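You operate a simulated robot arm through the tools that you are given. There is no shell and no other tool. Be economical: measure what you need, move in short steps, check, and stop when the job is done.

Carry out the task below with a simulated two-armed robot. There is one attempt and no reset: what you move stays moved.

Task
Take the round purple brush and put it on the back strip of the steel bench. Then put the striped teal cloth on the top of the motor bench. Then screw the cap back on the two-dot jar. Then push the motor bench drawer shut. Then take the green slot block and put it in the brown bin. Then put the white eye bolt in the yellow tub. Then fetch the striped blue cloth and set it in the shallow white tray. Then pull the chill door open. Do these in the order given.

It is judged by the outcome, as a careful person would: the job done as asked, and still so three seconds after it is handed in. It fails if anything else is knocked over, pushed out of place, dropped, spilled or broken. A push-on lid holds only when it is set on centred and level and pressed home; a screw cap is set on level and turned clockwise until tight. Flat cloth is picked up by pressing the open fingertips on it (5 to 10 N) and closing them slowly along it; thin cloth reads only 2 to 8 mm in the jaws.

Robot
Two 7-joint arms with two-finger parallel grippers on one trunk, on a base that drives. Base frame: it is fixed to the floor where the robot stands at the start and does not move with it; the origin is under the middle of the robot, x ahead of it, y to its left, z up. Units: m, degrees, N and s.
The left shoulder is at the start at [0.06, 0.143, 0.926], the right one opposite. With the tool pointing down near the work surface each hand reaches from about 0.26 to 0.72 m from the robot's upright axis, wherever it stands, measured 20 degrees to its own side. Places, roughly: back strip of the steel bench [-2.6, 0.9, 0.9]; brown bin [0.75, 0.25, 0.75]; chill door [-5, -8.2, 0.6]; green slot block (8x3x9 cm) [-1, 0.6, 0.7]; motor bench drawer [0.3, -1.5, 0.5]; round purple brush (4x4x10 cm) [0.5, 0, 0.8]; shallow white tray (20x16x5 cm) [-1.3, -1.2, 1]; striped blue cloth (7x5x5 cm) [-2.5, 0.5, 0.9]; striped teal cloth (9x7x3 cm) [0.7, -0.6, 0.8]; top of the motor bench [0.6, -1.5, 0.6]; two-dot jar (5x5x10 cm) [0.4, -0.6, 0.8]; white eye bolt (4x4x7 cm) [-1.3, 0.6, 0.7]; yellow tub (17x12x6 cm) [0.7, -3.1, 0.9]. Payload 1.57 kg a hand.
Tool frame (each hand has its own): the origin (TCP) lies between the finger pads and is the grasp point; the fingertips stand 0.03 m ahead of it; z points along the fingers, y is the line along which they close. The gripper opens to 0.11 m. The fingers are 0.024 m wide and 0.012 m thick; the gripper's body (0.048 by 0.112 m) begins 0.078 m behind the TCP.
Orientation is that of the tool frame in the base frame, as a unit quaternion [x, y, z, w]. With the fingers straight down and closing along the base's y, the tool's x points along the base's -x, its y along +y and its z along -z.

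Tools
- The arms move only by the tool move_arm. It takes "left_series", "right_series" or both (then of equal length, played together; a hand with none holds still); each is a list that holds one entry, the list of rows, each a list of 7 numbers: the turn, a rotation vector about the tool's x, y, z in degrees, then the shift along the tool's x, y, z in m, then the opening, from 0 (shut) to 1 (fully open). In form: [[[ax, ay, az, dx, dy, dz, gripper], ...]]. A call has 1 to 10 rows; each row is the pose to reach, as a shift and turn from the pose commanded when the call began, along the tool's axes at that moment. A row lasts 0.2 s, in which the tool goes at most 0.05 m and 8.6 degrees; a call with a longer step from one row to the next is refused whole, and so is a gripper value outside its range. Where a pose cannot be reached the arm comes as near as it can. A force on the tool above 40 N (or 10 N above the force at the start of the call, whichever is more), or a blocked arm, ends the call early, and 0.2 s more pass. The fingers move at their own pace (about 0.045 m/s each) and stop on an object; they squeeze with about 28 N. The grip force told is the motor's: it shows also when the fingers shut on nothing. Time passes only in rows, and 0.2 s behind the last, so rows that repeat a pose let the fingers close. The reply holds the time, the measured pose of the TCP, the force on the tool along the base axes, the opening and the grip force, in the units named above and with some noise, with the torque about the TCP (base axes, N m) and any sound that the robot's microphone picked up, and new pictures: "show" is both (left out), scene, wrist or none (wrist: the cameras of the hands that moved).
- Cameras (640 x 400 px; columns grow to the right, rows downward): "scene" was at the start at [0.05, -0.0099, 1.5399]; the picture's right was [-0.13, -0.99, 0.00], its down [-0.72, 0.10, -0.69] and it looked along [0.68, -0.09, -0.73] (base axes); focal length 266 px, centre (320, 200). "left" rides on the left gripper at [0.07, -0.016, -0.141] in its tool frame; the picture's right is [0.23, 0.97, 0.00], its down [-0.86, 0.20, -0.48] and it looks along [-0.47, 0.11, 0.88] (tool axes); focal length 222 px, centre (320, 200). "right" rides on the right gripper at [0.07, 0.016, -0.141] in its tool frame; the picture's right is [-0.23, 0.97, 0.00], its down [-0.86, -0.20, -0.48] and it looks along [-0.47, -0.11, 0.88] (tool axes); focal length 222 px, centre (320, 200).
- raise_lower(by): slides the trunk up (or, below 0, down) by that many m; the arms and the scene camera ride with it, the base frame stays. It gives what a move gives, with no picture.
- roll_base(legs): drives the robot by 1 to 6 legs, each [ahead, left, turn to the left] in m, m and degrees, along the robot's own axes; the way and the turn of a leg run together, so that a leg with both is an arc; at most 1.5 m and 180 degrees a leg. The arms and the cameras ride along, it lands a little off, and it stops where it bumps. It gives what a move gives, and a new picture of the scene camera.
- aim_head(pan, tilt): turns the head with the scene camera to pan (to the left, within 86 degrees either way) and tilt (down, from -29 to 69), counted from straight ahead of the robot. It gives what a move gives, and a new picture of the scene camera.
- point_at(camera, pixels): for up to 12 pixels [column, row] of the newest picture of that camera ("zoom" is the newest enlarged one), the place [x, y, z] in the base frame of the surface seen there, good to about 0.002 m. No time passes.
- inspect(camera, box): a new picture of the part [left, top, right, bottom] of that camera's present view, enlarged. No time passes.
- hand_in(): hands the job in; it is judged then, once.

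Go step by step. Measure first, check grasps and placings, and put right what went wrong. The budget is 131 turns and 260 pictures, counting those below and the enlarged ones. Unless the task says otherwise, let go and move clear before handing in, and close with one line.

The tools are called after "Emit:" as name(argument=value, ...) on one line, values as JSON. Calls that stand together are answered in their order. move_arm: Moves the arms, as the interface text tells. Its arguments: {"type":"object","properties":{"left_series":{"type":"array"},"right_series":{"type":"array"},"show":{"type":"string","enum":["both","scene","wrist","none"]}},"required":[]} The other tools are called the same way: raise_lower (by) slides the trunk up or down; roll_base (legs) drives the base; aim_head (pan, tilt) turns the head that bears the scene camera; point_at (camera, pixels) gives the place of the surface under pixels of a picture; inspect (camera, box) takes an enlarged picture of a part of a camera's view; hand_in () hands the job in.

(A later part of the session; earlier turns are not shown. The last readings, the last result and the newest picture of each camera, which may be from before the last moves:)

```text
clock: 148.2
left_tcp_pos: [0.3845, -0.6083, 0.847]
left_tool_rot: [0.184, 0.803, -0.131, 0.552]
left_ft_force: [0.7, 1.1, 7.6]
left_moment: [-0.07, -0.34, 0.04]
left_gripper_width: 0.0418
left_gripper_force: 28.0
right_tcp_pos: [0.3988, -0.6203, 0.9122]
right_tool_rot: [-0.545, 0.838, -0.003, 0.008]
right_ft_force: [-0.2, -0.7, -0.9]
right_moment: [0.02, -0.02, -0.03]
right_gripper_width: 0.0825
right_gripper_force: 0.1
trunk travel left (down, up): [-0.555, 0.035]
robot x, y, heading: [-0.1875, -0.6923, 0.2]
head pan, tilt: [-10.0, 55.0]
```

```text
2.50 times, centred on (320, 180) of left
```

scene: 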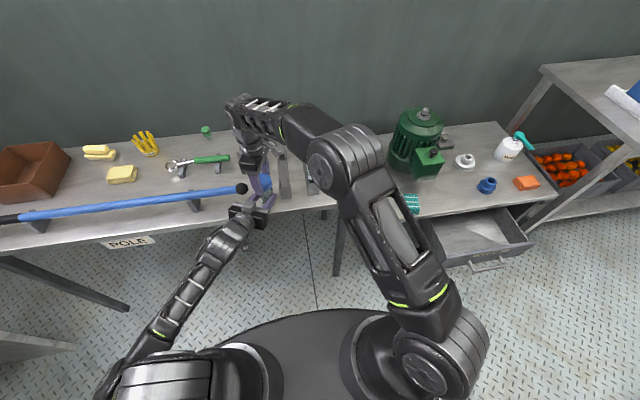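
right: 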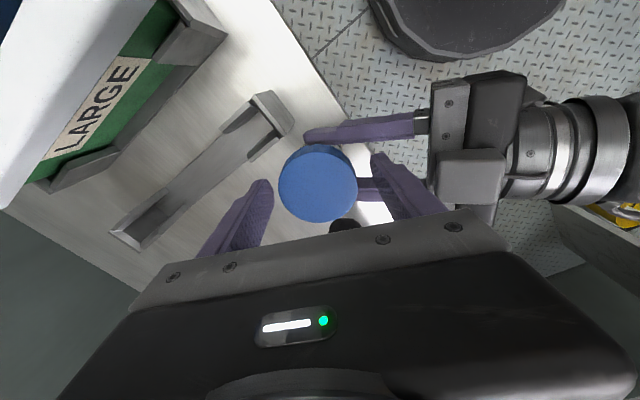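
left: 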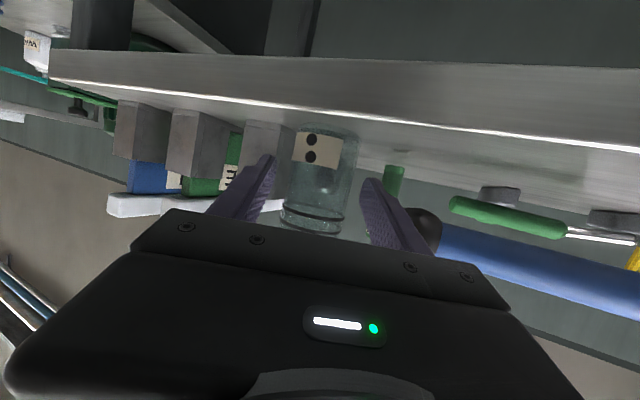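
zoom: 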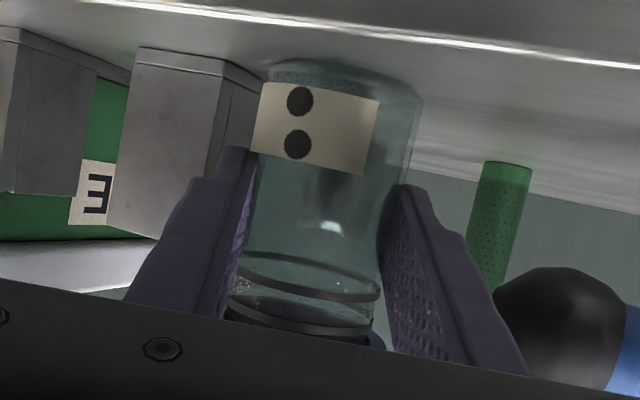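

The jar/cap axis seems to be at (0.400,−0.6235). Realign, regrip and turn again, watching torque.

Emit:
move_arm(right_series=[[[0, 0, 0, 0.0019, -0.0019, -0.001, 0.6], [0, 0, 0, 0.0019, -0.0019, -0.001, 0.2], [0, 0, 0, 0.0019, -0.0019, -0.001, 0.2], [0, 0, 8.5, 0.0019, -0.0019, -0.001, 0.2], [0, 0, 17, 0.0019, -0.0019, -0.001, 0.2], [0, 0, 25.5, 0.0019, -0.0019, -0.001, 0.2], [0, 0, 34, 0.0019, -0.0019, -0.001, 0.2]]], show="none")

Emit:
move_arm(right_series=[[[0, 0, 8.5, 0, 0, 0, 0.2], [0, 0, 17, 0, 0, 0, 0.2], [0, 0, 25.5, 0, 0, 0, 0.2], [0, 0, 34, 0, 0, 0, 0.2], [0, 0, 42.5, 0, 0, 0, 0.2]]], show="wrist")

Emit:
inspect(camera="left", box=[220, 100, 420, 260])

```text
clock: 149.8
left_tcp_pos: [0.3873, -0.6081, 0.8459]
left_tool_rot: [0.184, 0.803, -0.13, 0.551]
left_ft_force: [3.6, 0.3, 4.9]
left_moment: [0.29, -0.46, -0.91]
left_gripper_width: 0.0449
left_gripper_force: 28.2
right_tcp_pos: [0.4009, -0.6227, 0.9142]
right_tool_rot: [-0.275, 0.961, -0.002, 0.009]
right_ft_force: [-4.6, -0.2, -0.5]
right_moment: [-0.22, 0.55, 1.04]
right_gripper_width: 0.0623
right_gripper_force: 27.4
trunk travel left (down, up): [-0.555, 0.035]
robot x, y, heading: [-0.1852, -0.6939, 0.5]
head pan, tilt: [-10.0, 55.0]
```

```text
clock: 151.0
left_tcp_pos: [0.3854, -0.6101, 0.8471]
left_tool_rot: [0.185, 0.804, -0.132, 0.55]
left_ft_force: [-13.4, -6.4, -0.3]
left_moment: [0.3, -0.35, -0.37]
left_gripper_width: 0.0433
left_gripper_force: 28.6
right_tcp_pos: [0.4029, -0.6214, 0.9153]
right_tool_rot: [0.093, 0.996, 0.005, 0.011]
right_ft_force: [13.2, 6.5, 0.5]
right_moment: [0.17, -0.53, 0.14]
right_gripper_width: 0.0623
right_gripper_force: 28.2
trunk travel left (down, up): [-0.555, 0.035]
robot x, y, heading: [-0.1854, -0.6926, 0.4]
head pan, tilt: [-10.0, 55.0]
```

right: 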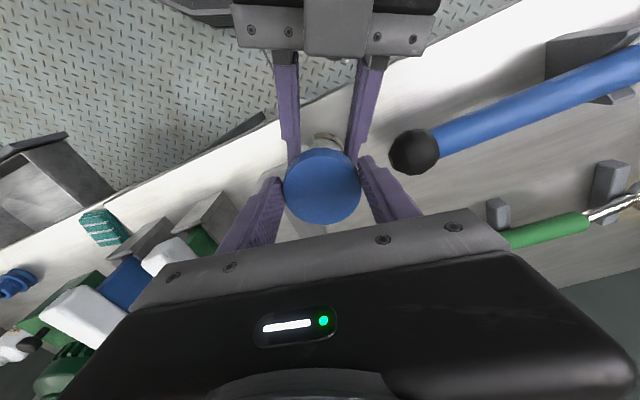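

```text
2.50 times, centred on (320, 180) of left
```

zoom: 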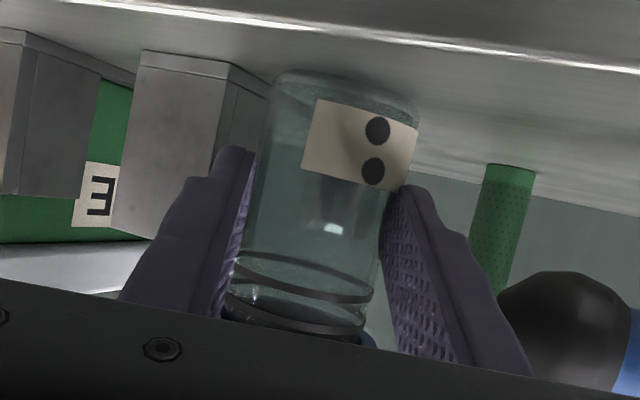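

Torque reached 1.04 N m and the jar began to turn in the left grip, so the cap is tight. Release the right hand and lift it away.

Emit:
move_arm(right_series=[[[0, 0, 0, 0, 0, 0, 0.45], [0, 0, 0, 0, 0, 0, 0.7], [0, 0, 0, 0, 0, 0, 0.75], [0, 0, 0, 0, 0, -0.03, 0.75], [0, 0, 0, 0.01, 0, -0.06, 0.75], [0, 0, 0, 0.03, -0.02, -0.09, 0.75], [0, 0, 0, 0.06, -0.04, -0.12, 0.75], [0, 0, 0, 0.09, -0.07, -0.14, 0.75], [0, 0, 0, 0.12, -0.1, -0.16, 0.75]]])

Emit:
inspect(camera="scene", box=[236, 150, 300, 214])

Emit:
inspect(camera="left", box=[220, 100, 420, 260])

```text
clock: 153.0
left_tcp_pos: [0.3863, -0.608, 0.8473]
left_tool_rot: [0.185, 0.803, -0.131, 0.551]
left_ft_force: [0.0, 0.0, 0.8]
left_moment: [0.03, 0.03, 0.02]
left_gripper_width: 0.0419
left_gripper_force: 28.1
right_tcp_pos: [0.2609, -0.7004, 1.0718]
right_tool_rot: [0.092, 0.996, 0.002, 0.009]
right_ft_force: [0.5, 0.2, 0.8]
right_moment: [0.01, -0.03, 0.02]
right_gripper_width: 0.0823
right_gripper_force: 0.0
trunk travel left (down, up): [-0.555, 0.035]
robot x, y, heading: [-0.1802, -0.6967, 0.4]
head pan, tilt: [-10.0, 55.0]
```

scene: 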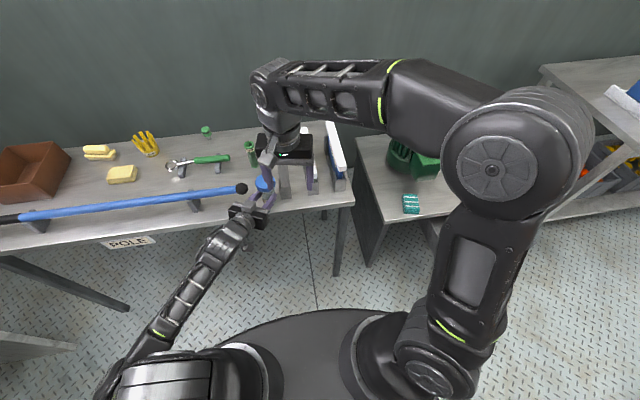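
right: 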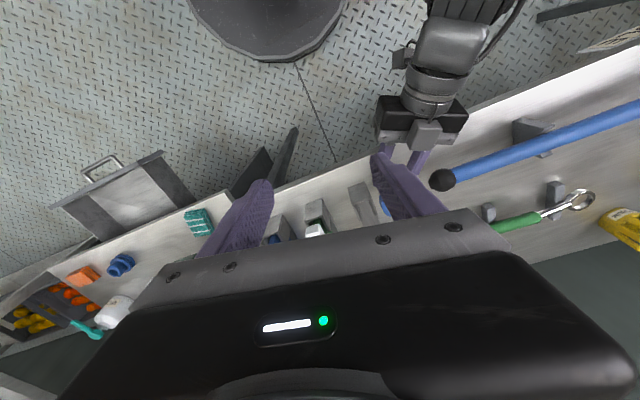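

```text
6.25 times, centred on (268, 182) of scene
```

zoom: 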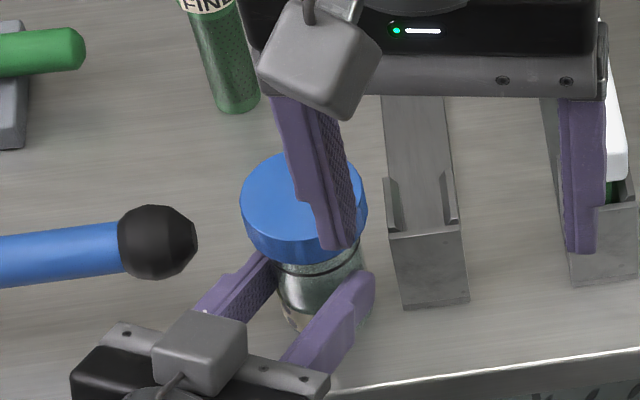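

```text
2.50 times, centred on (320, 180) of left
```

zoom: 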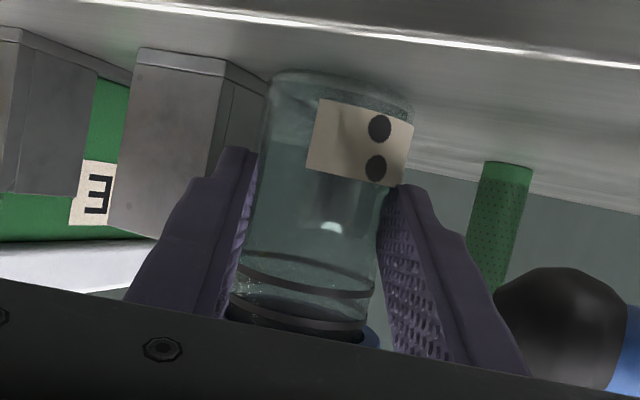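

Cap is seated. Lower the left hand 2 mm to ensure the jar stands on the bench, open and withdraw.

Emit:
move_arm(left_series=[[[0, 0, 0, 0.001, 0, 0.0004, 0.2], [0, 0, 0, 0.002, 0, 0.0007, 0.2], [0, 0, 0, 0.002, 0, 0.0007, 0.45], [0, 0, 0, 0.002, 0, 0.0007, 0.6], [0, 0, 0, 0.002, 0, 0.0007, 0.65], [0, 0, 0, 0.002, 0, 0.0007, 0.65], [0, 0, 0, 0.001, 0, -0.04, 0.65], [0, 0, 0, 0, 0, -0.08, 0.65], [0, 0, 0, 0, 0, -0.12, 0.65], [0, 0, 0, -0.04, 0, -0.14, 0.65]]])

Emit:
inspect(camera="scene", box=[236, 150, 300, 214])

```text
clock: 155.2
left_tcp_pos: [0.311, -0.5523, 0.9213]
left_tool_rot: [0.184, 0.803, -0.13, 0.553]
left_ft_force: [-1.2, 1.0, 0.5]
left_moment: [-0.01, -0.03, -0.02]
left_gripper_width: 0.0715
left_gripper_force: 0.0
left hand out of reach, approached as far as the arm can: row 9, 10
right_tcp_pos: [0.2609, -0.6985, 1.0712]
right_tool_rot: [0.092, 0.996, 0.002, 0.009]
right_ft_force: [0.0, 0.4, -0.2]
right_moment: [-0.05, -0.01, 0.0]
right_gripper_width: 0.0826
right_gripper_force: 0.0
trunk travel left (down, up): [-0.555, 0.035]
robot x, y, heading: [-0.1814, -0.6905, 0.5]
head pan, tilt: [-10.0, 55.0]
```

scene: 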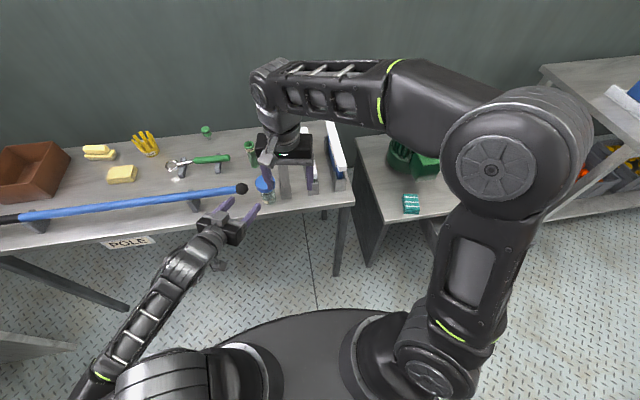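
left: 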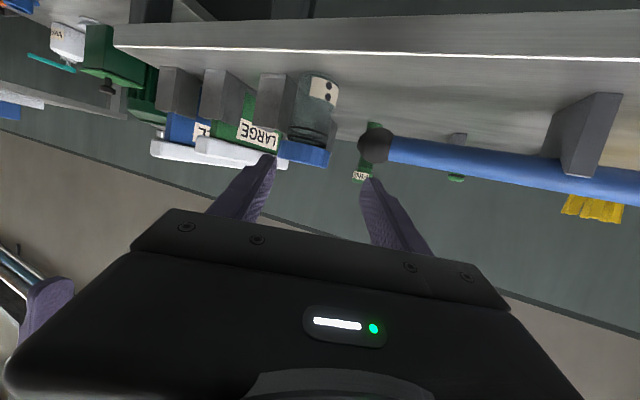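

```text
6.25 times, centred on (268, 182) of scene
```

zoom: 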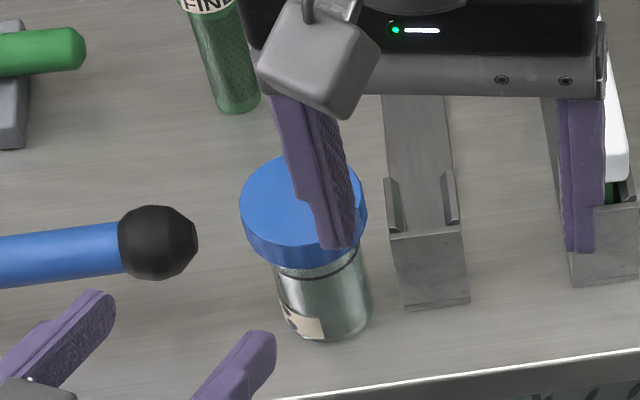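

Jar capped and standing. Next the drawer: back off, strafe to y≈−1.2, and restore the left hand to vertical while closing the right fingers.

Emit:
roll_base(legs=[[-0.13, 0, 0], [0, -0.5, 0]])

Emit:
move_arm(left_series=[[[0, 8, 0, 0, 0.01, 0, 0.5], [0, 16, 0, 0, 0.02, 0, 0.5], [0, 24, 0, 0, 0.03, 0, 0.5], [0, 32, 0, 0, 0.04, 0, 0.5], [0, 40, 0, 0, 0.05, 0, 0.5], [0, 48, 0, 0, 0.06, 0, 0.5], [0, 56, 0, 0, 0.07, 0, 0.5], [0, 64, 0, 0, 0.08, 0, 0.5], [0, 70, 0, 0, 0.09, 0, 0.5]]], right_series=[[[0, 0, -2, 0, 0, 0, 0], [0, 0, -4, 0, 0, 0, 0], [0, 0, -6, 0, 0, 0, 0], [0, 0, -8, 0, 0, 0, 0], [0, 0, -10.5, 0, 0, 0, 0], [0, 0, -10.5, 0, 0, 0, 0], [0, 0, -10.5, 0, 0, 0, 0], [0, 0, -10.5, 0, 0, 0, 0], [0, 0, -10.5, 0, 0, 0, 0]]], show="none")

Emit:
aim_head(pan=-25, tilt=55)

```text
clock: 159.0
left_tcp_pos: [0.1838, -1.0483, 0.9195]
left_tool_rot: [0.182, 0.804, -0.128, 0.552]
left_ft_force: [0.7, 0.8, 0.0]
left_moment: [0.02, 0.0, 0.04]
left_gripper_width: 0.0715
left_gripper_force: 0.1
right_tcp_pos: [0.1359, -1.1971, 1.0713]
right_tool_rot: [0.089, 0.996, 0.003, 0.01]
right_ft_force: [-0.1, 0.6, 0.3]
right_moment: [0.01, 0.01, 0.01]
right_gripper_width: 0.0827
right_gripper_force: 0.0
trunk travel left (down, up): [-0.555, 0.035]
robot x, y, heading: [-0.3106, -1.1924, 0.7]
head pan, tilt: [-10.0, 55.0]
```

scene: 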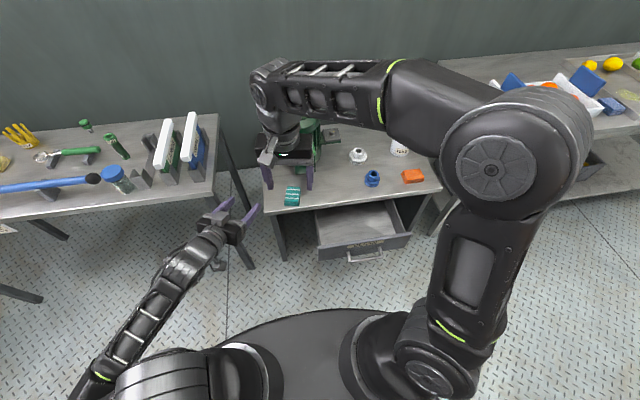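

```text
clock: 161.0
left_tcp_pos: [0.2221, -0.9682, 0.9195]
left_tool_rot: [0.222, 0.975, -0.001, -0.009]
left_ft_force: [-0.1, -0.6, -0.5]
left_moment: [0.0, 0.02, -0.02]
left_gripper_width: 0.055
left_gripper_force: 0.0
right_tcp_pos: [0.1353, -1.1962, 1.0701]
right_tool_rot: [-0.002, 1.0, 0.002, 0.008]
right_ft_force: [0.4, 0.4, 0.0]
right_moment: [0.01, -0.02, -0.02]
right_gripper_width: 0.0003
right_gripper_force: 21.4
trunk travel left (down, up): [-0.555, 0.035]
robot x, y, heading: [-0.3096, -1.1903, 0.7]
head pan, tilt: [-10.0, 55.0]
```

```text
clock: 161.8
left_tcp_pos: [0.2214, -0.9676, 0.92]
left_tool_rot: [0.222, 0.975, -0.001, -0.009]
left_ft_force: [0.3, 0.4, -0.6]
left_moment: [0.02, 0.0, 0.0]
left_gripper_width: 0.0549
left_gripper_force: 0.0
right_tcp_pos: [0.1353, -1.1959, 1.0711]
right_tool_rot: [-0.002, 1.0, 0.002, 0.008]
right_ft_force: [-0.7, 0.8, -0.6]
right_moment: [0.01, -0.02, -0.02]
right_gripper_width: 0.0
right_gripper_force: 21.3
trunk travel left (down, up): [-0.555, 0.035]
robot x, y, heading: [-0.3094, -1.1917, 0.7]
head pan, tilt: [-25.0, 55.0]
```

scene: 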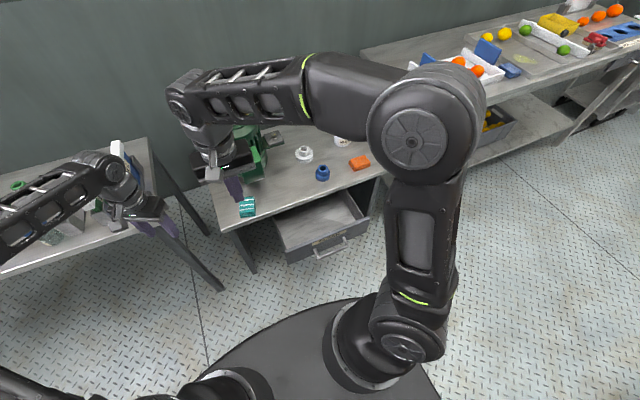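

Emit:
point_at(camera="scene", pixels=[[288, 252], [300, 250], [330, 233], [350, 228], [365, 220], [318, 256], [346, 242], [330, 250], [290, 262], [262, 232]])

Emit:
inspect(camera="scene", box=[250, 180, 390, 280])

Emit:
raise_lower(by=-0.25)

```text
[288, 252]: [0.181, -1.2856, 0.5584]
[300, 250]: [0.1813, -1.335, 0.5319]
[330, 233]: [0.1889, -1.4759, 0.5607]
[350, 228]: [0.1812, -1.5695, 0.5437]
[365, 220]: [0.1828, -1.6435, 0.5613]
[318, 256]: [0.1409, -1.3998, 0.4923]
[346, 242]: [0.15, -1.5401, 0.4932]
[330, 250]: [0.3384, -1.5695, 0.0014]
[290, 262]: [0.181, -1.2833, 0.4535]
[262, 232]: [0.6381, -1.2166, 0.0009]
```

```text
4.00 times, centred on (320, 230) of scene
```

zoom: 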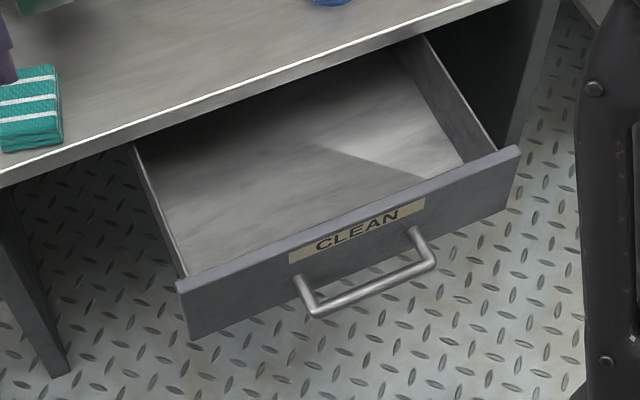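

```text
clock: 164.4
left_tcp_pos: [0.2218, -0.9677, 0.6703]
left_tool_rot: [0.223, 0.975, -0.001, -0.009]
left_ft_force: [-0.8, 0.3, 0.0]
left_moment: [0.03, 0.0, 0.0]
left_gripper_width: 0.0549
left_gripper_force: 0.0
right_tcp_pos: [0.1352, -1.1945, 0.8215]
right_tool_rot: [-0.002, 1.0, 0.002, 0.009]
right_ft_force: [0.7, -0.2, 0.4]
right_moment: [0.02, 0.0, 0.0]
right_gripper_width: 0.0001
right_gripper_force: 21.1
trunk travel left (down, up): [-0.305, 0.285]
robot x, y, heading: [-0.3091, -1.191, 0.5]
head pan, tilt: [-25.0, 55.0]
```

Panel x 0.181, centre y −1.463, top z 0.56, handle bar at z 0.493. Bring the closed right fingers in front of the panel above the handle.

Emit:
move_arm(right_series=[[[0, 0, 0, 0.0, -0.045, 0.0, 0], [0, 0, 0, 0.0, -0.09, 0.01, 0], [0, 0, 0, 0.0, -0.135, 0.03, 0], [0, 0, 0, 0.0, -0.18, 0.05, 0], [0, 0, 0, 0.0, -0.225, 0.07, 0], [0, 0, 0, 0.0, -0.268, 0.09, 0], [0, 0, 0, 0.0, -0.268, 0.14, 0], [0, 0, 0, 0.0, -0.268, 0.19, 0], [0, 0, 0, 0.0, -0.268, 0.24, 0], [0, 0, 0, 0.0, -0.268, 0.281, 0]]])

```text
clock: 166.6
left_tcp_pos: [0.221, -0.9679, 0.6705]
left_tool_rot: [0.222, 0.975, -0.001, -0.008]
left_ft_force: [-0.2, 0.1, -0.8]
left_moment: [0.01, -0.03, 0.01]
left_gripper_width: 0.055
left_gripper_force: 0.1
right_tcp_pos: [0.14, -1.463, 0.5372]
right_tool_rot: [-0.001, 1.0, 0.002, 0.009]
right_ft_force: [0.9, 0.3, 0.2]
right_moment: [-0.02, -0.03, -0.05]
right_gripper_width: 0.0
right_gripper_force: 21.5
trunk travel left (down, up): [-0.305, 0.285]
robot x, y, heading: [-0.3077, -1.1926, 0.5]
head pan, tilt: [-25.0, 55.0]
```

scene: 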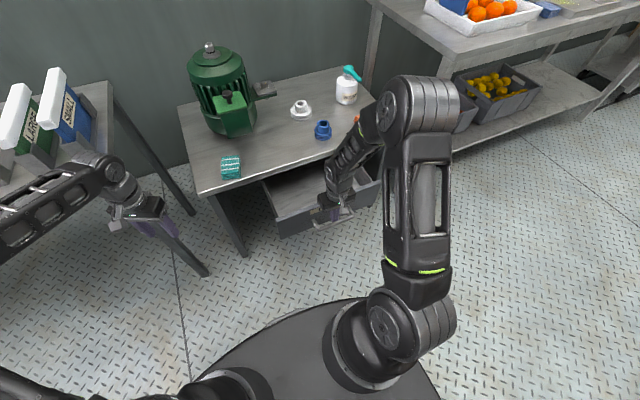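
right: 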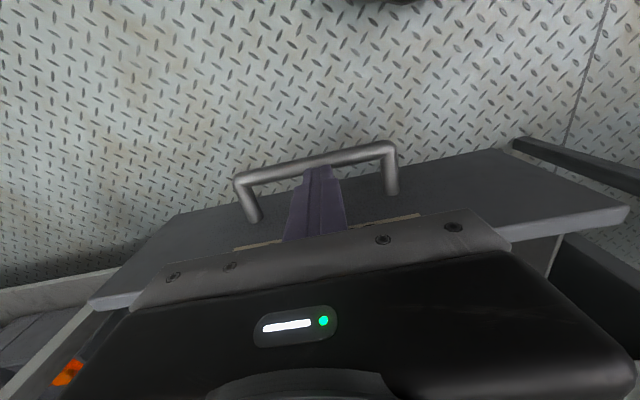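

Fingertips sit just above the handle. Push forward.

Emit:
move_arm(right_series=[[[0, 0, 0, -0.02, 0, -0.004, 0], [0, 0, 0, -0.045, 0, -0.004, 0], [0, 0, 0, -0.07, 0, -0.004, 0], [0, 0, 0, -0.095, 0, -0.004, 0], [0, 0, 0, -0.12, 0, -0.004, 0], [0, 0, 0, -0.145, 0, -0.004, 0], [0, 0, 0, -0.17, 0, -0.004, 0], [0, 0, 0, -0.19, 0, -0.004, 0], [0, 0, 0, -0.205, 0, -0.004, 0], [0, 0, 0, -0.21, 0, -0.004, 0]]])

```text
clock: 168.8
left_tcp_pos: [0.2214, -0.9674, 0.6709]
left_tool_rot: [0.223, 0.975, -0.001, -0.008]
left_ft_force: [0.3, 0.7, -1.0]
left_moment: [0.0, 0.03, 0.02]
left_gripper_width: 0.055
left_gripper_force: 0.0
right_tcp_pos: [0.352, -1.4619, 0.5486]
right_tool_rot: [-0.002, 1.0, 0.002, 0.009]
right_ft_force: [-1.1, -0.9, -0.4]
right_moment: [0.03, -0.02, -0.04]
right_gripper_width: 0.0
right_gripper_force: 21.2
trunk travel left (down, up): [-0.305, 0.285]
robot x, y, heading: [-0.31, -1.1885, 0.5]
head pan, tilt: [-25.0, 55.0]
```

scene: 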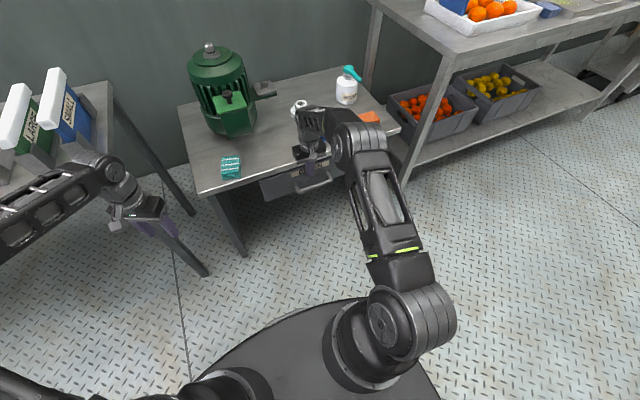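
right: 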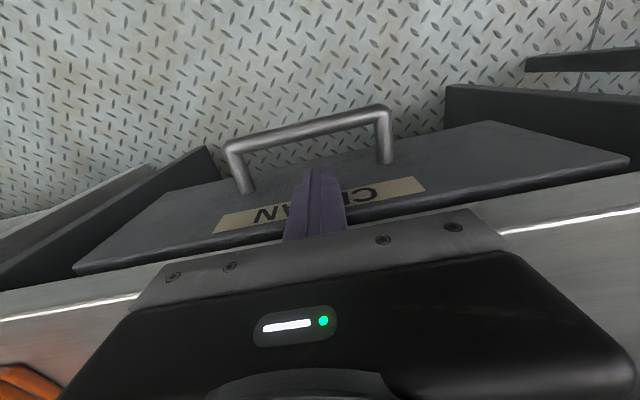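

Panel at x≈0.364, no resistance yet. Push on in small steps until it stops.

Emit:
move_arm(right_series=[[[0, 0, 0, -0.006, 0, 0, 0], [0, 0, 0, -0.012, 0, 0, 0], [0, 0, 0, -0.018, 0, 0, 0], [0, 0, 0, -0.024, 0, 0, 0], [0, 0, 0, -0.03, 0, 0, 0]]])

```text
clock: 169.3
left_tcp_pos: [0.2209, -0.9685, 0.67]
left_tool_rot: [0.223, 0.975, -0.001, -0.007]
left_ft_force: [0.0, 0.5, -0.4]
left_moment: [0.05, -0.03, -0.01]
left_gripper_width: 0.055
left_gripper_force: 0.1
right_tcp_pos: [0.3529, -1.4623, 0.5452]
right_tool_rot: [-0.002, 1.0, 0.003, -0.001]
right_ft_force: [-9.3, 1.5, 2.3]
right_moment: [-0.04, -0.6, -0.07]
right_gripper_width: 0.0
right_gripper_force: 21.6
trunk travel left (down, up): [-0.305, 0.285]
robot x, y, heading: [-0.3075, -1.1908, 0.5]
head pan, tilt: [-25.0, 55.0]
stopped in row 2 (right hand): the force on the tool passed its limit at 47 N (the readings are from after the stop); the commanded pose is now the measured one
```

scene: 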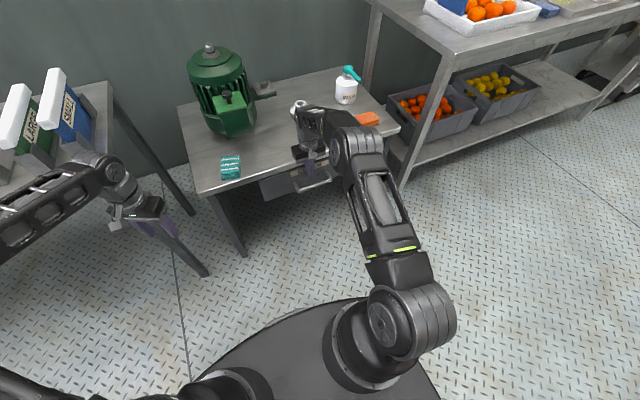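
right: 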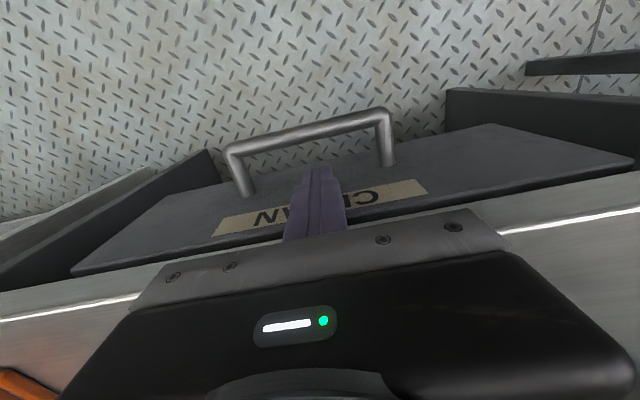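

Stopped at 47 N, but the fingers may be touching the bench edge. Withdraw and measure the panel against the bench front.

Emit:
move_arm(right_series=[[[0, 0, 0, 0.03, 0, -0.01, 0], [0, 0, 0, 0.07, 0, -0.02, 0], [0, 0, 0, 0.11, 0, -0.02, 0], [0, 0, 0, 0.12, 0.05, -0.02, 0], [0, 0, 0, 0.12, 0.1, -0.02, 0], [0, 0, 0, 0.12, 0.15, -0.02, 0], [0, 0, 0, 0.12, 0.19, -0.02, 0]]], show="scene")

Emit:
inspect(camera="scene", box=[220, 130, 400, 230])

```text
refused: row 4 steps farther than a row can; nothing moved
```

```text
3.56 times, centred on (310, 180) of scene
```

zoom: 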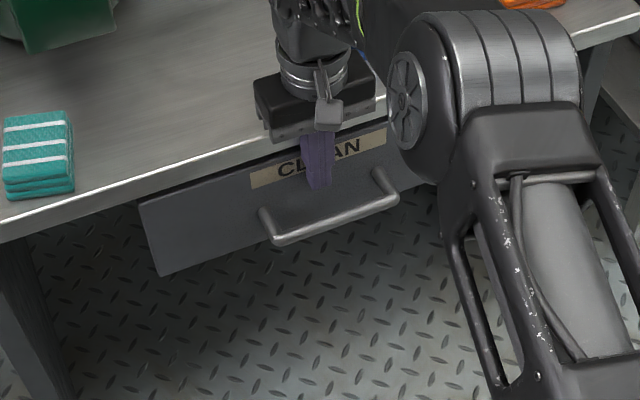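

Emit:
point_at(camera="zoom", pixels=[[200, 205], [190, 240], [150, 210], [160, 270], [120, 203], [200, 172], [220, 165], [330, 225], [20, 280], [240, 190]])

Emit:
move_arm(right_series=[[[0, 0, 0, 0.03, 0, -0.01, 0], [0, 0, 0, 0.07, 0, -0.02, 0], [0, 0, 0, 0.11, 0, -0.02, 0], [0, 0, 0, 0.12, 0.04, -0.02, 0], [0, 0, 0, 0.12, 0.085, -0.02, 0], [0, 0, 0, 0.12, 0.13, -0.02, 0], [0, 0, 0, 0.12, 0.175, -0.02, 0]]], show="scene")

Emit:
inspect(camera="scene", box=[220, 130, 400, 230])

```text
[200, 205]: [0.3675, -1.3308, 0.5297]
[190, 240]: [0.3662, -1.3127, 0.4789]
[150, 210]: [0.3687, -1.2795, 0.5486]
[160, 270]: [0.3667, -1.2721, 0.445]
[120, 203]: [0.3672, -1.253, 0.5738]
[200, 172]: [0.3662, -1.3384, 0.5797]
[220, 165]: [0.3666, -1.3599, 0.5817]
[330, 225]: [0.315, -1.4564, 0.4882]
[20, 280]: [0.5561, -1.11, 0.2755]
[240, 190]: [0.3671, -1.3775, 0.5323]
```

```text
clock: 170.9
left_tcp_pos: [0.2212, -0.9672, 0.6702]
left_tool_rot: [0.222, 0.975, -0.002, -0.008]
left_ft_force: [0.3, 0.4, -0.5]
left_moment: [0.02, -0.04, 0.0]
left_gripper_width: 0.0551
left_gripper_force: 0.0
right_tcp_pos: [0.2363, -1.2866, 0.5655]
right_tool_rot: [0.0, 1.0, 0.003, 0.001]
right_ft_force: [0.4, -0.3, -0.1]
right_moment: [-0.03, 0.01, -0.02]
right_gripper_width: 0.0
right_gripper_force: 21.5
trunk travel left (down, up): [-0.305, 0.285]
robot x, y, heading: [-0.3091, -1.1868, 0.7]
head pan, tilt: [-25.0, 55.0]
```

scene: 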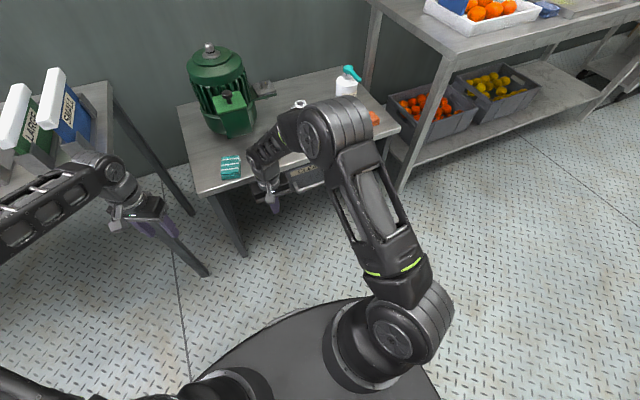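

```text
3.56 times, centred on (310, 180) of scene
```

zoom: 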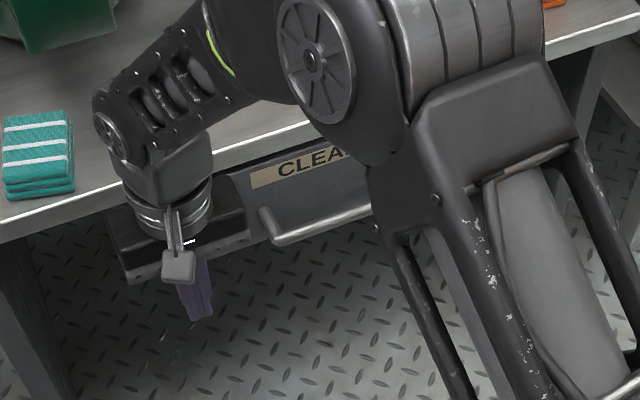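

Panel is flush with the bench front (0.367). To be sure it is at its stop, I'll press it once more with tilted fingertips left of the handle.

Emit:
move_arm(right_series=[[[0, -8, 0, 0, -0.03, 0.01, 0], [0, -16, 0, 0, -0.055, 0.02, 0], [0, -24, 0, 0, -0.055, 0.035, 0], [0, -25, 0, -0.04, -0.055, 0.035, 0], [0, -25, 0, -0.08, -0.055, 0.035, 0], [0, -25, 0, -0.1, -0.055, 0.035, 0], [0, -25, 0, -0.112, -0.055, 0.035, 0], [0, -25, 0, -0.12, -0.055, 0.035, 0], [0, -25, 0, -0.128, -0.055, 0.035, 0]]], show="wrist")

Emit:
inspect(camera="scene", box=[220, 130, 400, 230])

```text
clock: 172.8
left_tcp_pos: [0.2211, -0.9684, 0.6715]
left_tool_rot: [0.224, 0.975, -0.001, -0.008]
left_ft_force: [-0.6, 0.0, -0.1]
left_moment: [-0.01, 0.03, -0.01]
left_gripper_width: 0.0554
left_gripper_force: 0.0
right_tcp_pos: [0.345, -1.3422, 0.524]
right_tool_rot: [0.0, 0.979, 0.001, 0.205]
right_ft_force: [-5.8, 0.1, 1.5]
right_moment: [-0.02, 0.08, 0.01]
right_gripper_width: 0.0
right_gripper_force: 21.3
trunk travel left (down, up): [-0.305, 0.285]
robot x, y, heading: [-0.311, -1.1882, 0.7]
head pan, tilt: [-25.0, 55.0]
stopped in row 9 (right hand): the force on the tool passed its limit at 48 N (the readings are from after the stop); the commanded pose is now the measured one
```

right: 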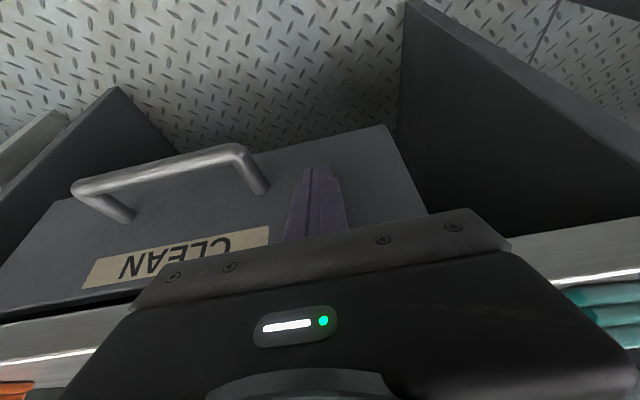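

```text
3.56 times, centred on (310, 180) of scene
```

zoom: 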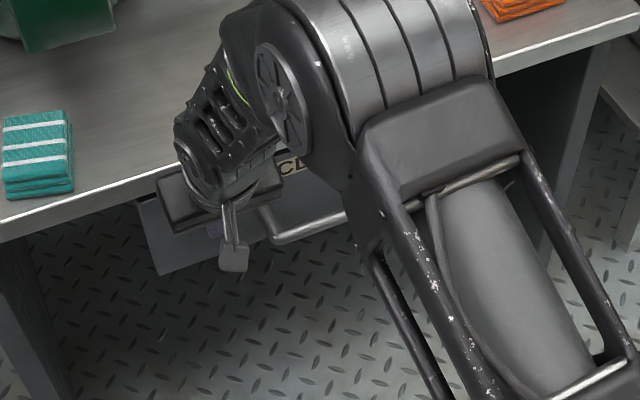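

Hard stop confirmed: drawer shut. Retract and level the right hand, raise the trunk, then drive toward the green slot block.

Emit:
move_arm(right_series=[[[0, 0, 0, 0.03, 0, -0.014, 0], [0, 0, 0, 0.06, 0, -0.028, 0], [0, 0, 0, 0.0906, 0, -0.0423, 0], [0, 8, 0, 0.0736, 0.01, -0.078, 0], [0, 16, 0, 0.0566, 0.02, -0.114, 0], [0, 24, 0, 0.0396, 0.03, -0.15, 0], [0, 25, 0, 0.0226, 0.04, -0.186, 0]]], show="none")

Emit:
raise_lower(by=0.2)

Emit:
roll_base(legs=[[-0.1, 0, 0], [0, 0, 90], [0.55, 0, 0], [0, 0.4, 0]])

Emit:
aim_head(pan=0, tilt=35)

```text
clock: 174.4
left_tcp_pos: [0.2208, -0.9685, 0.6705]
left_tool_rot: [0.223, 0.975, 0.0, -0.008]
left_ft_force: [0.7, 0.0, -0.9]
left_moment: [0.02, 0.01, -0.01]
left_gripper_width: 0.0548
left_gripper_force: 0.0
right_tcp_pos: [0.2495, -1.3038, 0.6861]
right_tool_rot: [-0.001, 1.0, 0.001, -0.01]
right_ft_force: [0.1, 0.0, 0.2]
right_moment: [-0.02, -0.02, 0.0]
right_gripper_width: 0.0
right_gripper_force: 21.5
trunk travel left (down, up): [-0.305, 0.285]
robot x, y, heading: [-0.3078, -1.1886, 0.3]
head pan, tilt: [-25.0, 55.0]
```

```text
clock: 176.5
left_tcp_pos: [0.2223, -0.9697, 0.8703]
left_tool_rot: [0.223, 0.975, -0.001, -0.008]
left_ft_force: [0.3, 0.5, 0.3]
left_moment: [0.04, -0.04, 0.0]
left_gripper_width: 0.0548
left_gripper_force: 0.0
right_tcp_pos: [0.2499, -1.3034, 0.8849]
right_tool_rot: [-0.001, 1.0, 0.001, -0.01]
right_ft_force: [-0.5, 0.4, -0.1]
right_moment: [0.02, 0.0, -0.03]
right_gripper_width: 0.0001
right_gripper_force: 21.1
trunk travel left (down, up): [-0.505, 0.085]
robot x, y, heading: [-0.313, -1.1902, 0.5]
head pan, tilt: [-25.0, 55.0]
```

```text
clock: 186.4
left_tcp_pos: [-1.0198, -0.0894, 0.8707]
left_tool_rot: [-0.521, 0.853, -0.006, -0.006]
left_ft_force: [0.0, 0.1, 0.0]
left_moment: [0.01, -0.03, 0.01]
left_gripper_width: 0.0549
left_gripper_force: 0.1
right_tcp_pos: [-0.6844, -0.0693, 0.8852]
right_tool_rot: [-0.699, 0.715, -0.006, -0.008]
right_ft_force: [-1.5, 0.4, 0.0]
right_moment: [-0.03, -0.04, -0.01]
right_gripper_width: 0.0002
right_gripper_force: 21.7
trunk travel left (down, up): [-0.505, 0.085]
robot x, y, heading: [-0.8111, -0.6293, 89.0]
head pan, tilt: [-25.0, 55.0]
```

scene: 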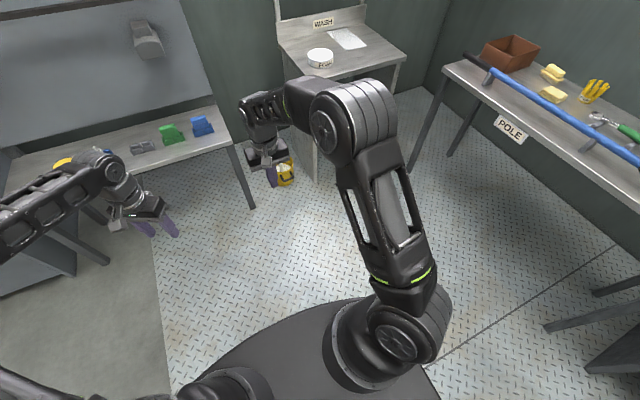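

```text
clock: 187.3
left_tcp_pos: [-1.0188, -0.0904, 0.8697]
left_tool_rot: [-0.521, 0.854, -0.007, -0.005]
left_ft_force: [-0.3, 0.6, 0.2]
left_moment: [0.0, 0.0, 0.03]
left_gripper_width: 0.0549
left_gripper_force: 0.0
right_tcp_pos: [-0.684, -0.0707, 0.8854]
right_tool_rot: [-0.699, 0.715, -0.007, -0.007]
right_ft_force: [-0.3, 0.6, 0.0]
right_moment: [0.03, 0.02, 0.01]
right_gripper_width: 0.0
right_gripper_force: 21.7
trunk travel left (down, up): [-0.505, 0.085]
robot x, y, heading: [-0.8107, -0.6266, 89.0]
head pan, tilt: [0.0, 35.0]
```

scene: 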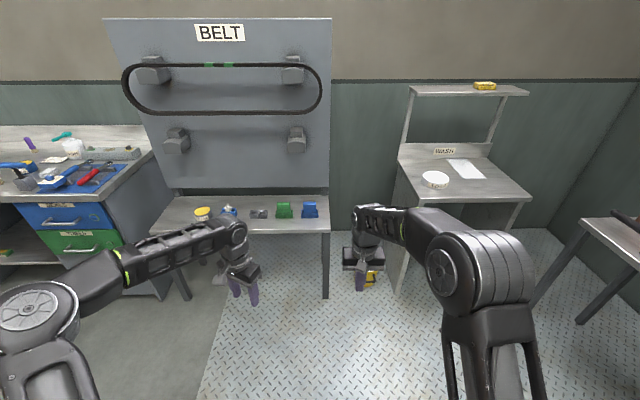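

The green block is at (284,210). A yellow bucket stands on the floor near (370,278). Zoom and measure.

Emit:
inspect(camera="scene", box=[180, 180, 340, 280])

Emit:
point_at(camera="scene", pixels=[[284, 206], [284, 216], [310, 212], [372, 278], [300, 232], [240, 195], [295, 140], [330, 240], [235, 210], [240, 100]])

```text
4.00 times, centred on (260, 230) of scene
```

zoom: 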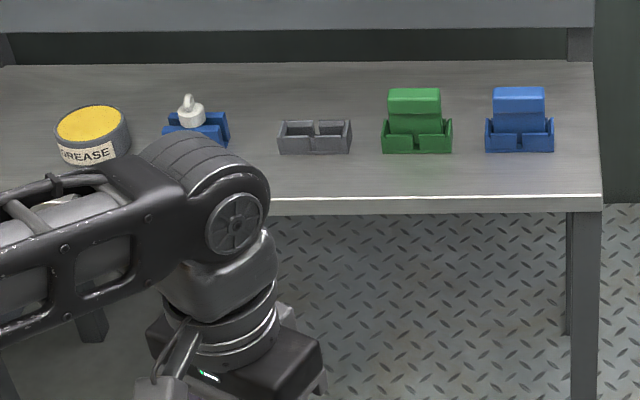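

```text
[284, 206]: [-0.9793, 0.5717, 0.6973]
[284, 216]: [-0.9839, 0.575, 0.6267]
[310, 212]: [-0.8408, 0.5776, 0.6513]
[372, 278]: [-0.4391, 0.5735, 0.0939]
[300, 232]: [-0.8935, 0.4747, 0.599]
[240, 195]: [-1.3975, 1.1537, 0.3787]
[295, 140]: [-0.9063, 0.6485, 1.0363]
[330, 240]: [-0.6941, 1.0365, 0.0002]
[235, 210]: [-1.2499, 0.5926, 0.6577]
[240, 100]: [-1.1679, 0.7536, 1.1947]
```

Drive closer (0.55 m) and look down at it.

Emit:
roll_base(legs=[[0.6, 0, 1]])

Emit:
aim_head(pan=10, tilt=50)

Emit:
inspect(camera="scene", box=[180, 130, 420, 280])

```text
clock: 190.7
left_tcp_pos: [-1.0234, 0.5126, 0.87]
left_tool_rot: [-0.529, 0.848, -0.006, -0.005]
left_ft_force: [-0.1, 0.0, 0.7]
left_moment: [0.02, 0.01, 0.01]
left_gripper_width: 0.055
left_gripper_force: 0.1
right_tcp_pos: [-0.6886, 0.5385, 0.8843]
right_tool_rot: [-0.705, 0.71, -0.007, -0.008]
right_ft_force: [-1.2, 0.9, -0.5]
right_moment: [0.02, 0.03, 0.01]
right_gripper_width: 0.0003
right_gripper_force: 21.9
trunk travel left (down, up): [-0.505, 0.085]
robot x, y, heading: [-0.8037, -0.0189, 90.0]
head pan, tilt: [0.0, 35.0]
```

scene: 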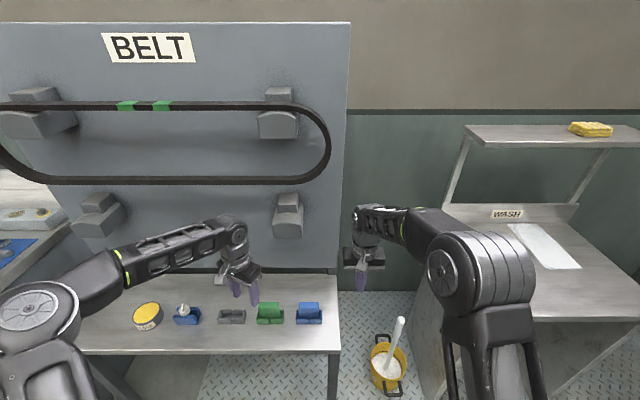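

```text
clock: 191.5
left_tcp_pos: [-1.0232, 0.5121, 0.8711]
left_tool_rot: [-0.529, 0.849, -0.006, -0.005]
left_ft_force: [0.3, 0.2, 0.6]
left_moment: [0.03, -0.04, 0.0]
left_gripper_width: 0.0548
left_gripper_force: 0.0
right_tcp_pos: [-0.6879, 0.5393, 0.8857]
right_tool_rot: [-0.705, 0.709, -0.005, -0.007]
right_ft_force: [0.0, 0.8, -0.1]
right_moment: [-0.02, -0.01, 0.0]
right_gripper_width: 0.0
right_gripper_force: 21.1
trunk travel left (down, up): [-0.505, 0.085]
robot x, y, heading: [-0.8064, -0.0197, 89.9]
head pan, tilt: [10.0, 50.0]
```

scene: 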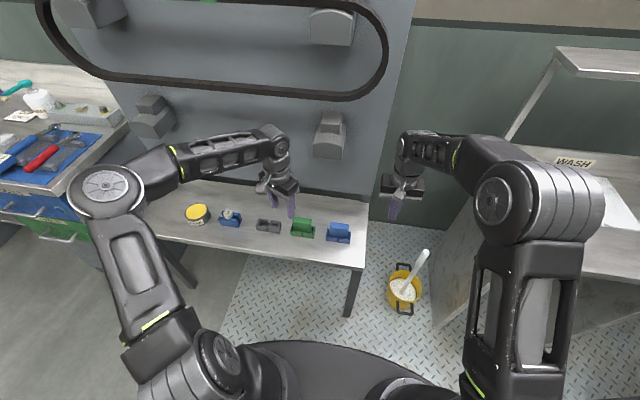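

```text
2.67 times, centred on (300, 205) of scene
```

zoom: 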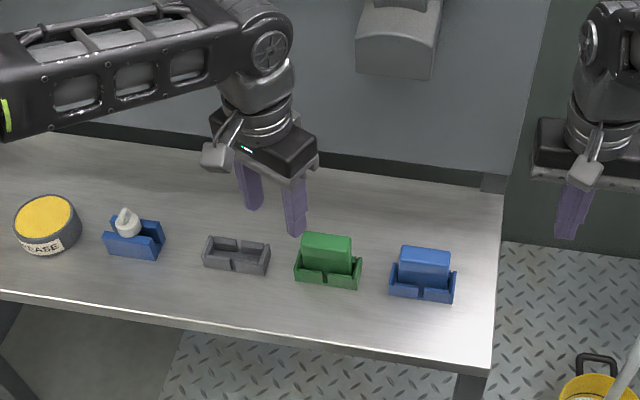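

Take a closer look with the left wrist camera, moved near the block.

Emit:
inspect(camera="scene", box=[280, 205, 360, 255])

Emit:
inspect(camera="left", box=[120, 0, 520, 250])

```text
8.00 times, centred on (320, 230) of scene
```

zoom: 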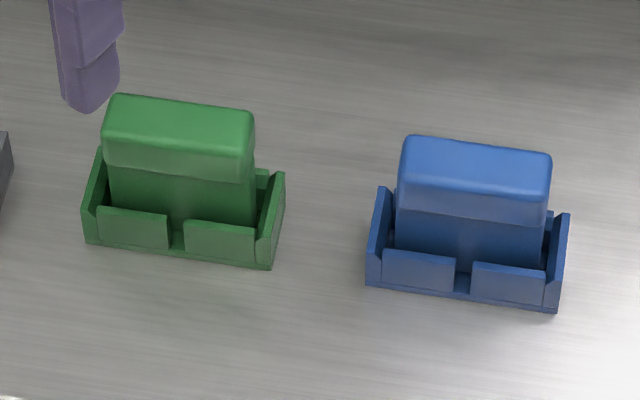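

```text
1.60 times, centred on (320, 125) of left
```

zoom: 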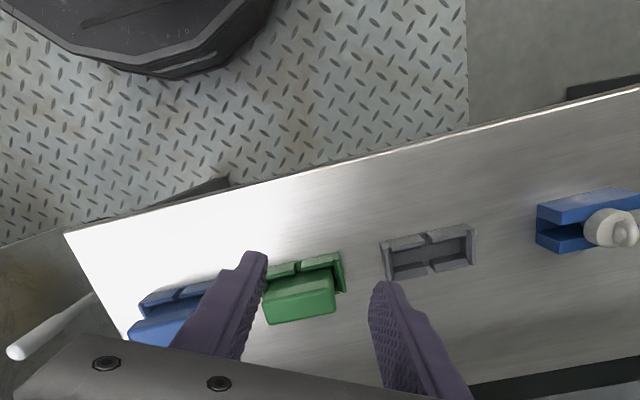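

Emit:
point_at(camera="scene", pixels=[[294.5, 213.5], [310.5, 215.5], [294, 219], [310, 221], [302, 215], [302, 218], [302, 222], [302, 227], [297, 230], [308, 232], [291, 228], [314, 232]])

```text
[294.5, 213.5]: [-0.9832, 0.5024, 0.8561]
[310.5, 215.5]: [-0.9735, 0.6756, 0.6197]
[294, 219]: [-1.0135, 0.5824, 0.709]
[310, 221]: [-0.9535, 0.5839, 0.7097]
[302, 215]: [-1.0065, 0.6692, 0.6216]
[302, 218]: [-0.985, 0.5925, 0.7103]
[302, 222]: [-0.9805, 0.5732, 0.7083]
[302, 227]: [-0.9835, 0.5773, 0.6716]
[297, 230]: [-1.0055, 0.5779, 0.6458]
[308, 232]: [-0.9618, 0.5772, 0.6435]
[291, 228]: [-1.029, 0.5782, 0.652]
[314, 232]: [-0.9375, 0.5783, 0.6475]
```

Block top z 0.71, x −1.015…−0.953, y 0.572…0.60, standing in its holder (top ≈0.655). Check the peg above for clearance and rotate the left hand to close along y.

Emit:
point_at(camera="scene", pixels=[[316, 155], [342, 158], [330, 150], [320, 135], [345, 135], [330, 112], [335, 165]])

Emit:
move_arm(left_series=[[[0, 0, 8, -0.01, 0, 0, 0.6], [0, 0, 16, -0.02, 0, 0, 0.6], [0, 0, 24, -0.03, 0, 0, 0.6], [0, 0, 32, -0.04, 0, 0.01, 0.6], [0, 0, 40, -0.05, 0, 0.02, 0.6], [0, 0, 48, -0.06, 0, 0.03, 0.6], [0, 0, 56, -0.07, 0, 0.04, 0.6], [0, 0, 64, -0.08, 0, 0.05, 0.6], [0, 0, 64, -0.0858, -0.0025, 0.06, 0.6]]])

```text
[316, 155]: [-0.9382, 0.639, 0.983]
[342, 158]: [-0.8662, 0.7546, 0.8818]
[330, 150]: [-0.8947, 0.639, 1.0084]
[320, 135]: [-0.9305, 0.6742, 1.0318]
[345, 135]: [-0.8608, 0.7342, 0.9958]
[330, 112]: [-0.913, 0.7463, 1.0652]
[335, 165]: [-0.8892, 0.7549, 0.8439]
```

```text
clock: 193.5
left_tcp_pos: [-0.9827, 0.5862, 0.808]
left_tool_rot: [0.002, 1.0, -0.009, -0.001]
left_ft_force: [-0.2, 0.1, 0.3]
left_moment: [-0.02, 0.01, 0.0]
left_gripper_width: 0.066
left_gripper_force: 0.1
right_tcp_pos: [-0.6884, 0.5391, 0.8857]
right_tool_rot: [-0.705, 0.709, -0.007, -0.008]
right_ft_force: [0.2, 0.7, 0.5]
right_moment: [0.0, 0.0, -0.03]
right_gripper_width: 0.0001
right_gripper_force: 21.1
trunk travel left (down, up): [-0.505, 0.085]
robot x, y, heading: [-0.8067, -0.0214, 90.0]
head pan, tilt: [10.0, 50.0]
```

scene: 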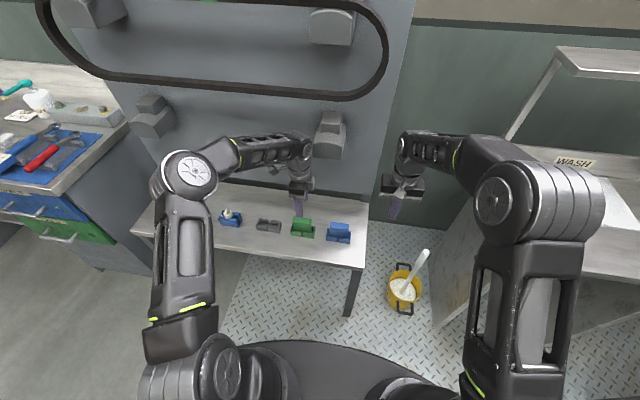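
left: 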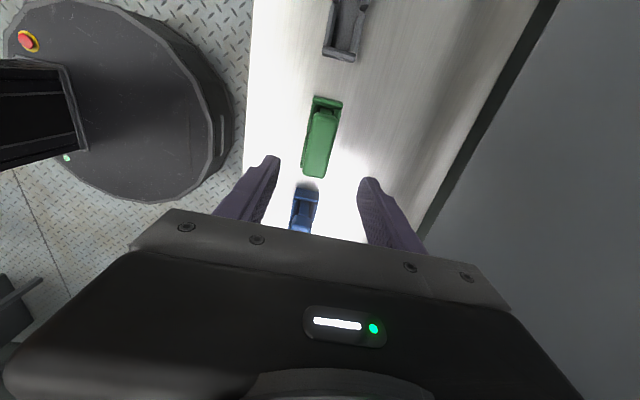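

Emit:
point_at(camera="left", pixels=[[316, 118], [334, 120], [308, 168], [325, 170], [322, 145], [311, 140], [333, 143]])

Emit:
inspect(camera="left", box=[260, 80, 380, 200])

```text
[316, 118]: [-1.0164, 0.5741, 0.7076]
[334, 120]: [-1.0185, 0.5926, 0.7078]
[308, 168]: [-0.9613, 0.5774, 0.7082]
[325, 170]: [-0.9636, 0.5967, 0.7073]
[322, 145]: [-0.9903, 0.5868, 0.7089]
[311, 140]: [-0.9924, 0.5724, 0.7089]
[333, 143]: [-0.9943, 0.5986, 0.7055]
```

```text
3.33 times, centred on (320, 140) of left
```

zoom: 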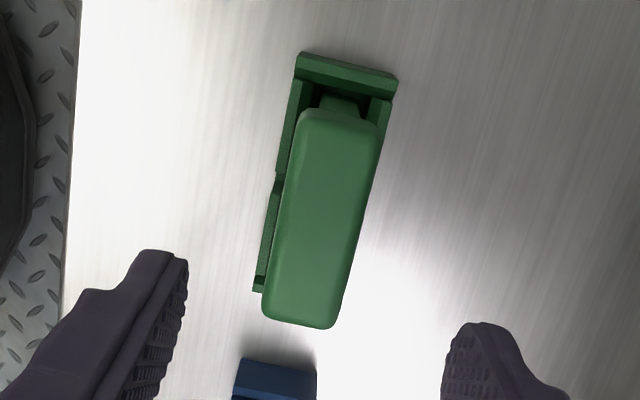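

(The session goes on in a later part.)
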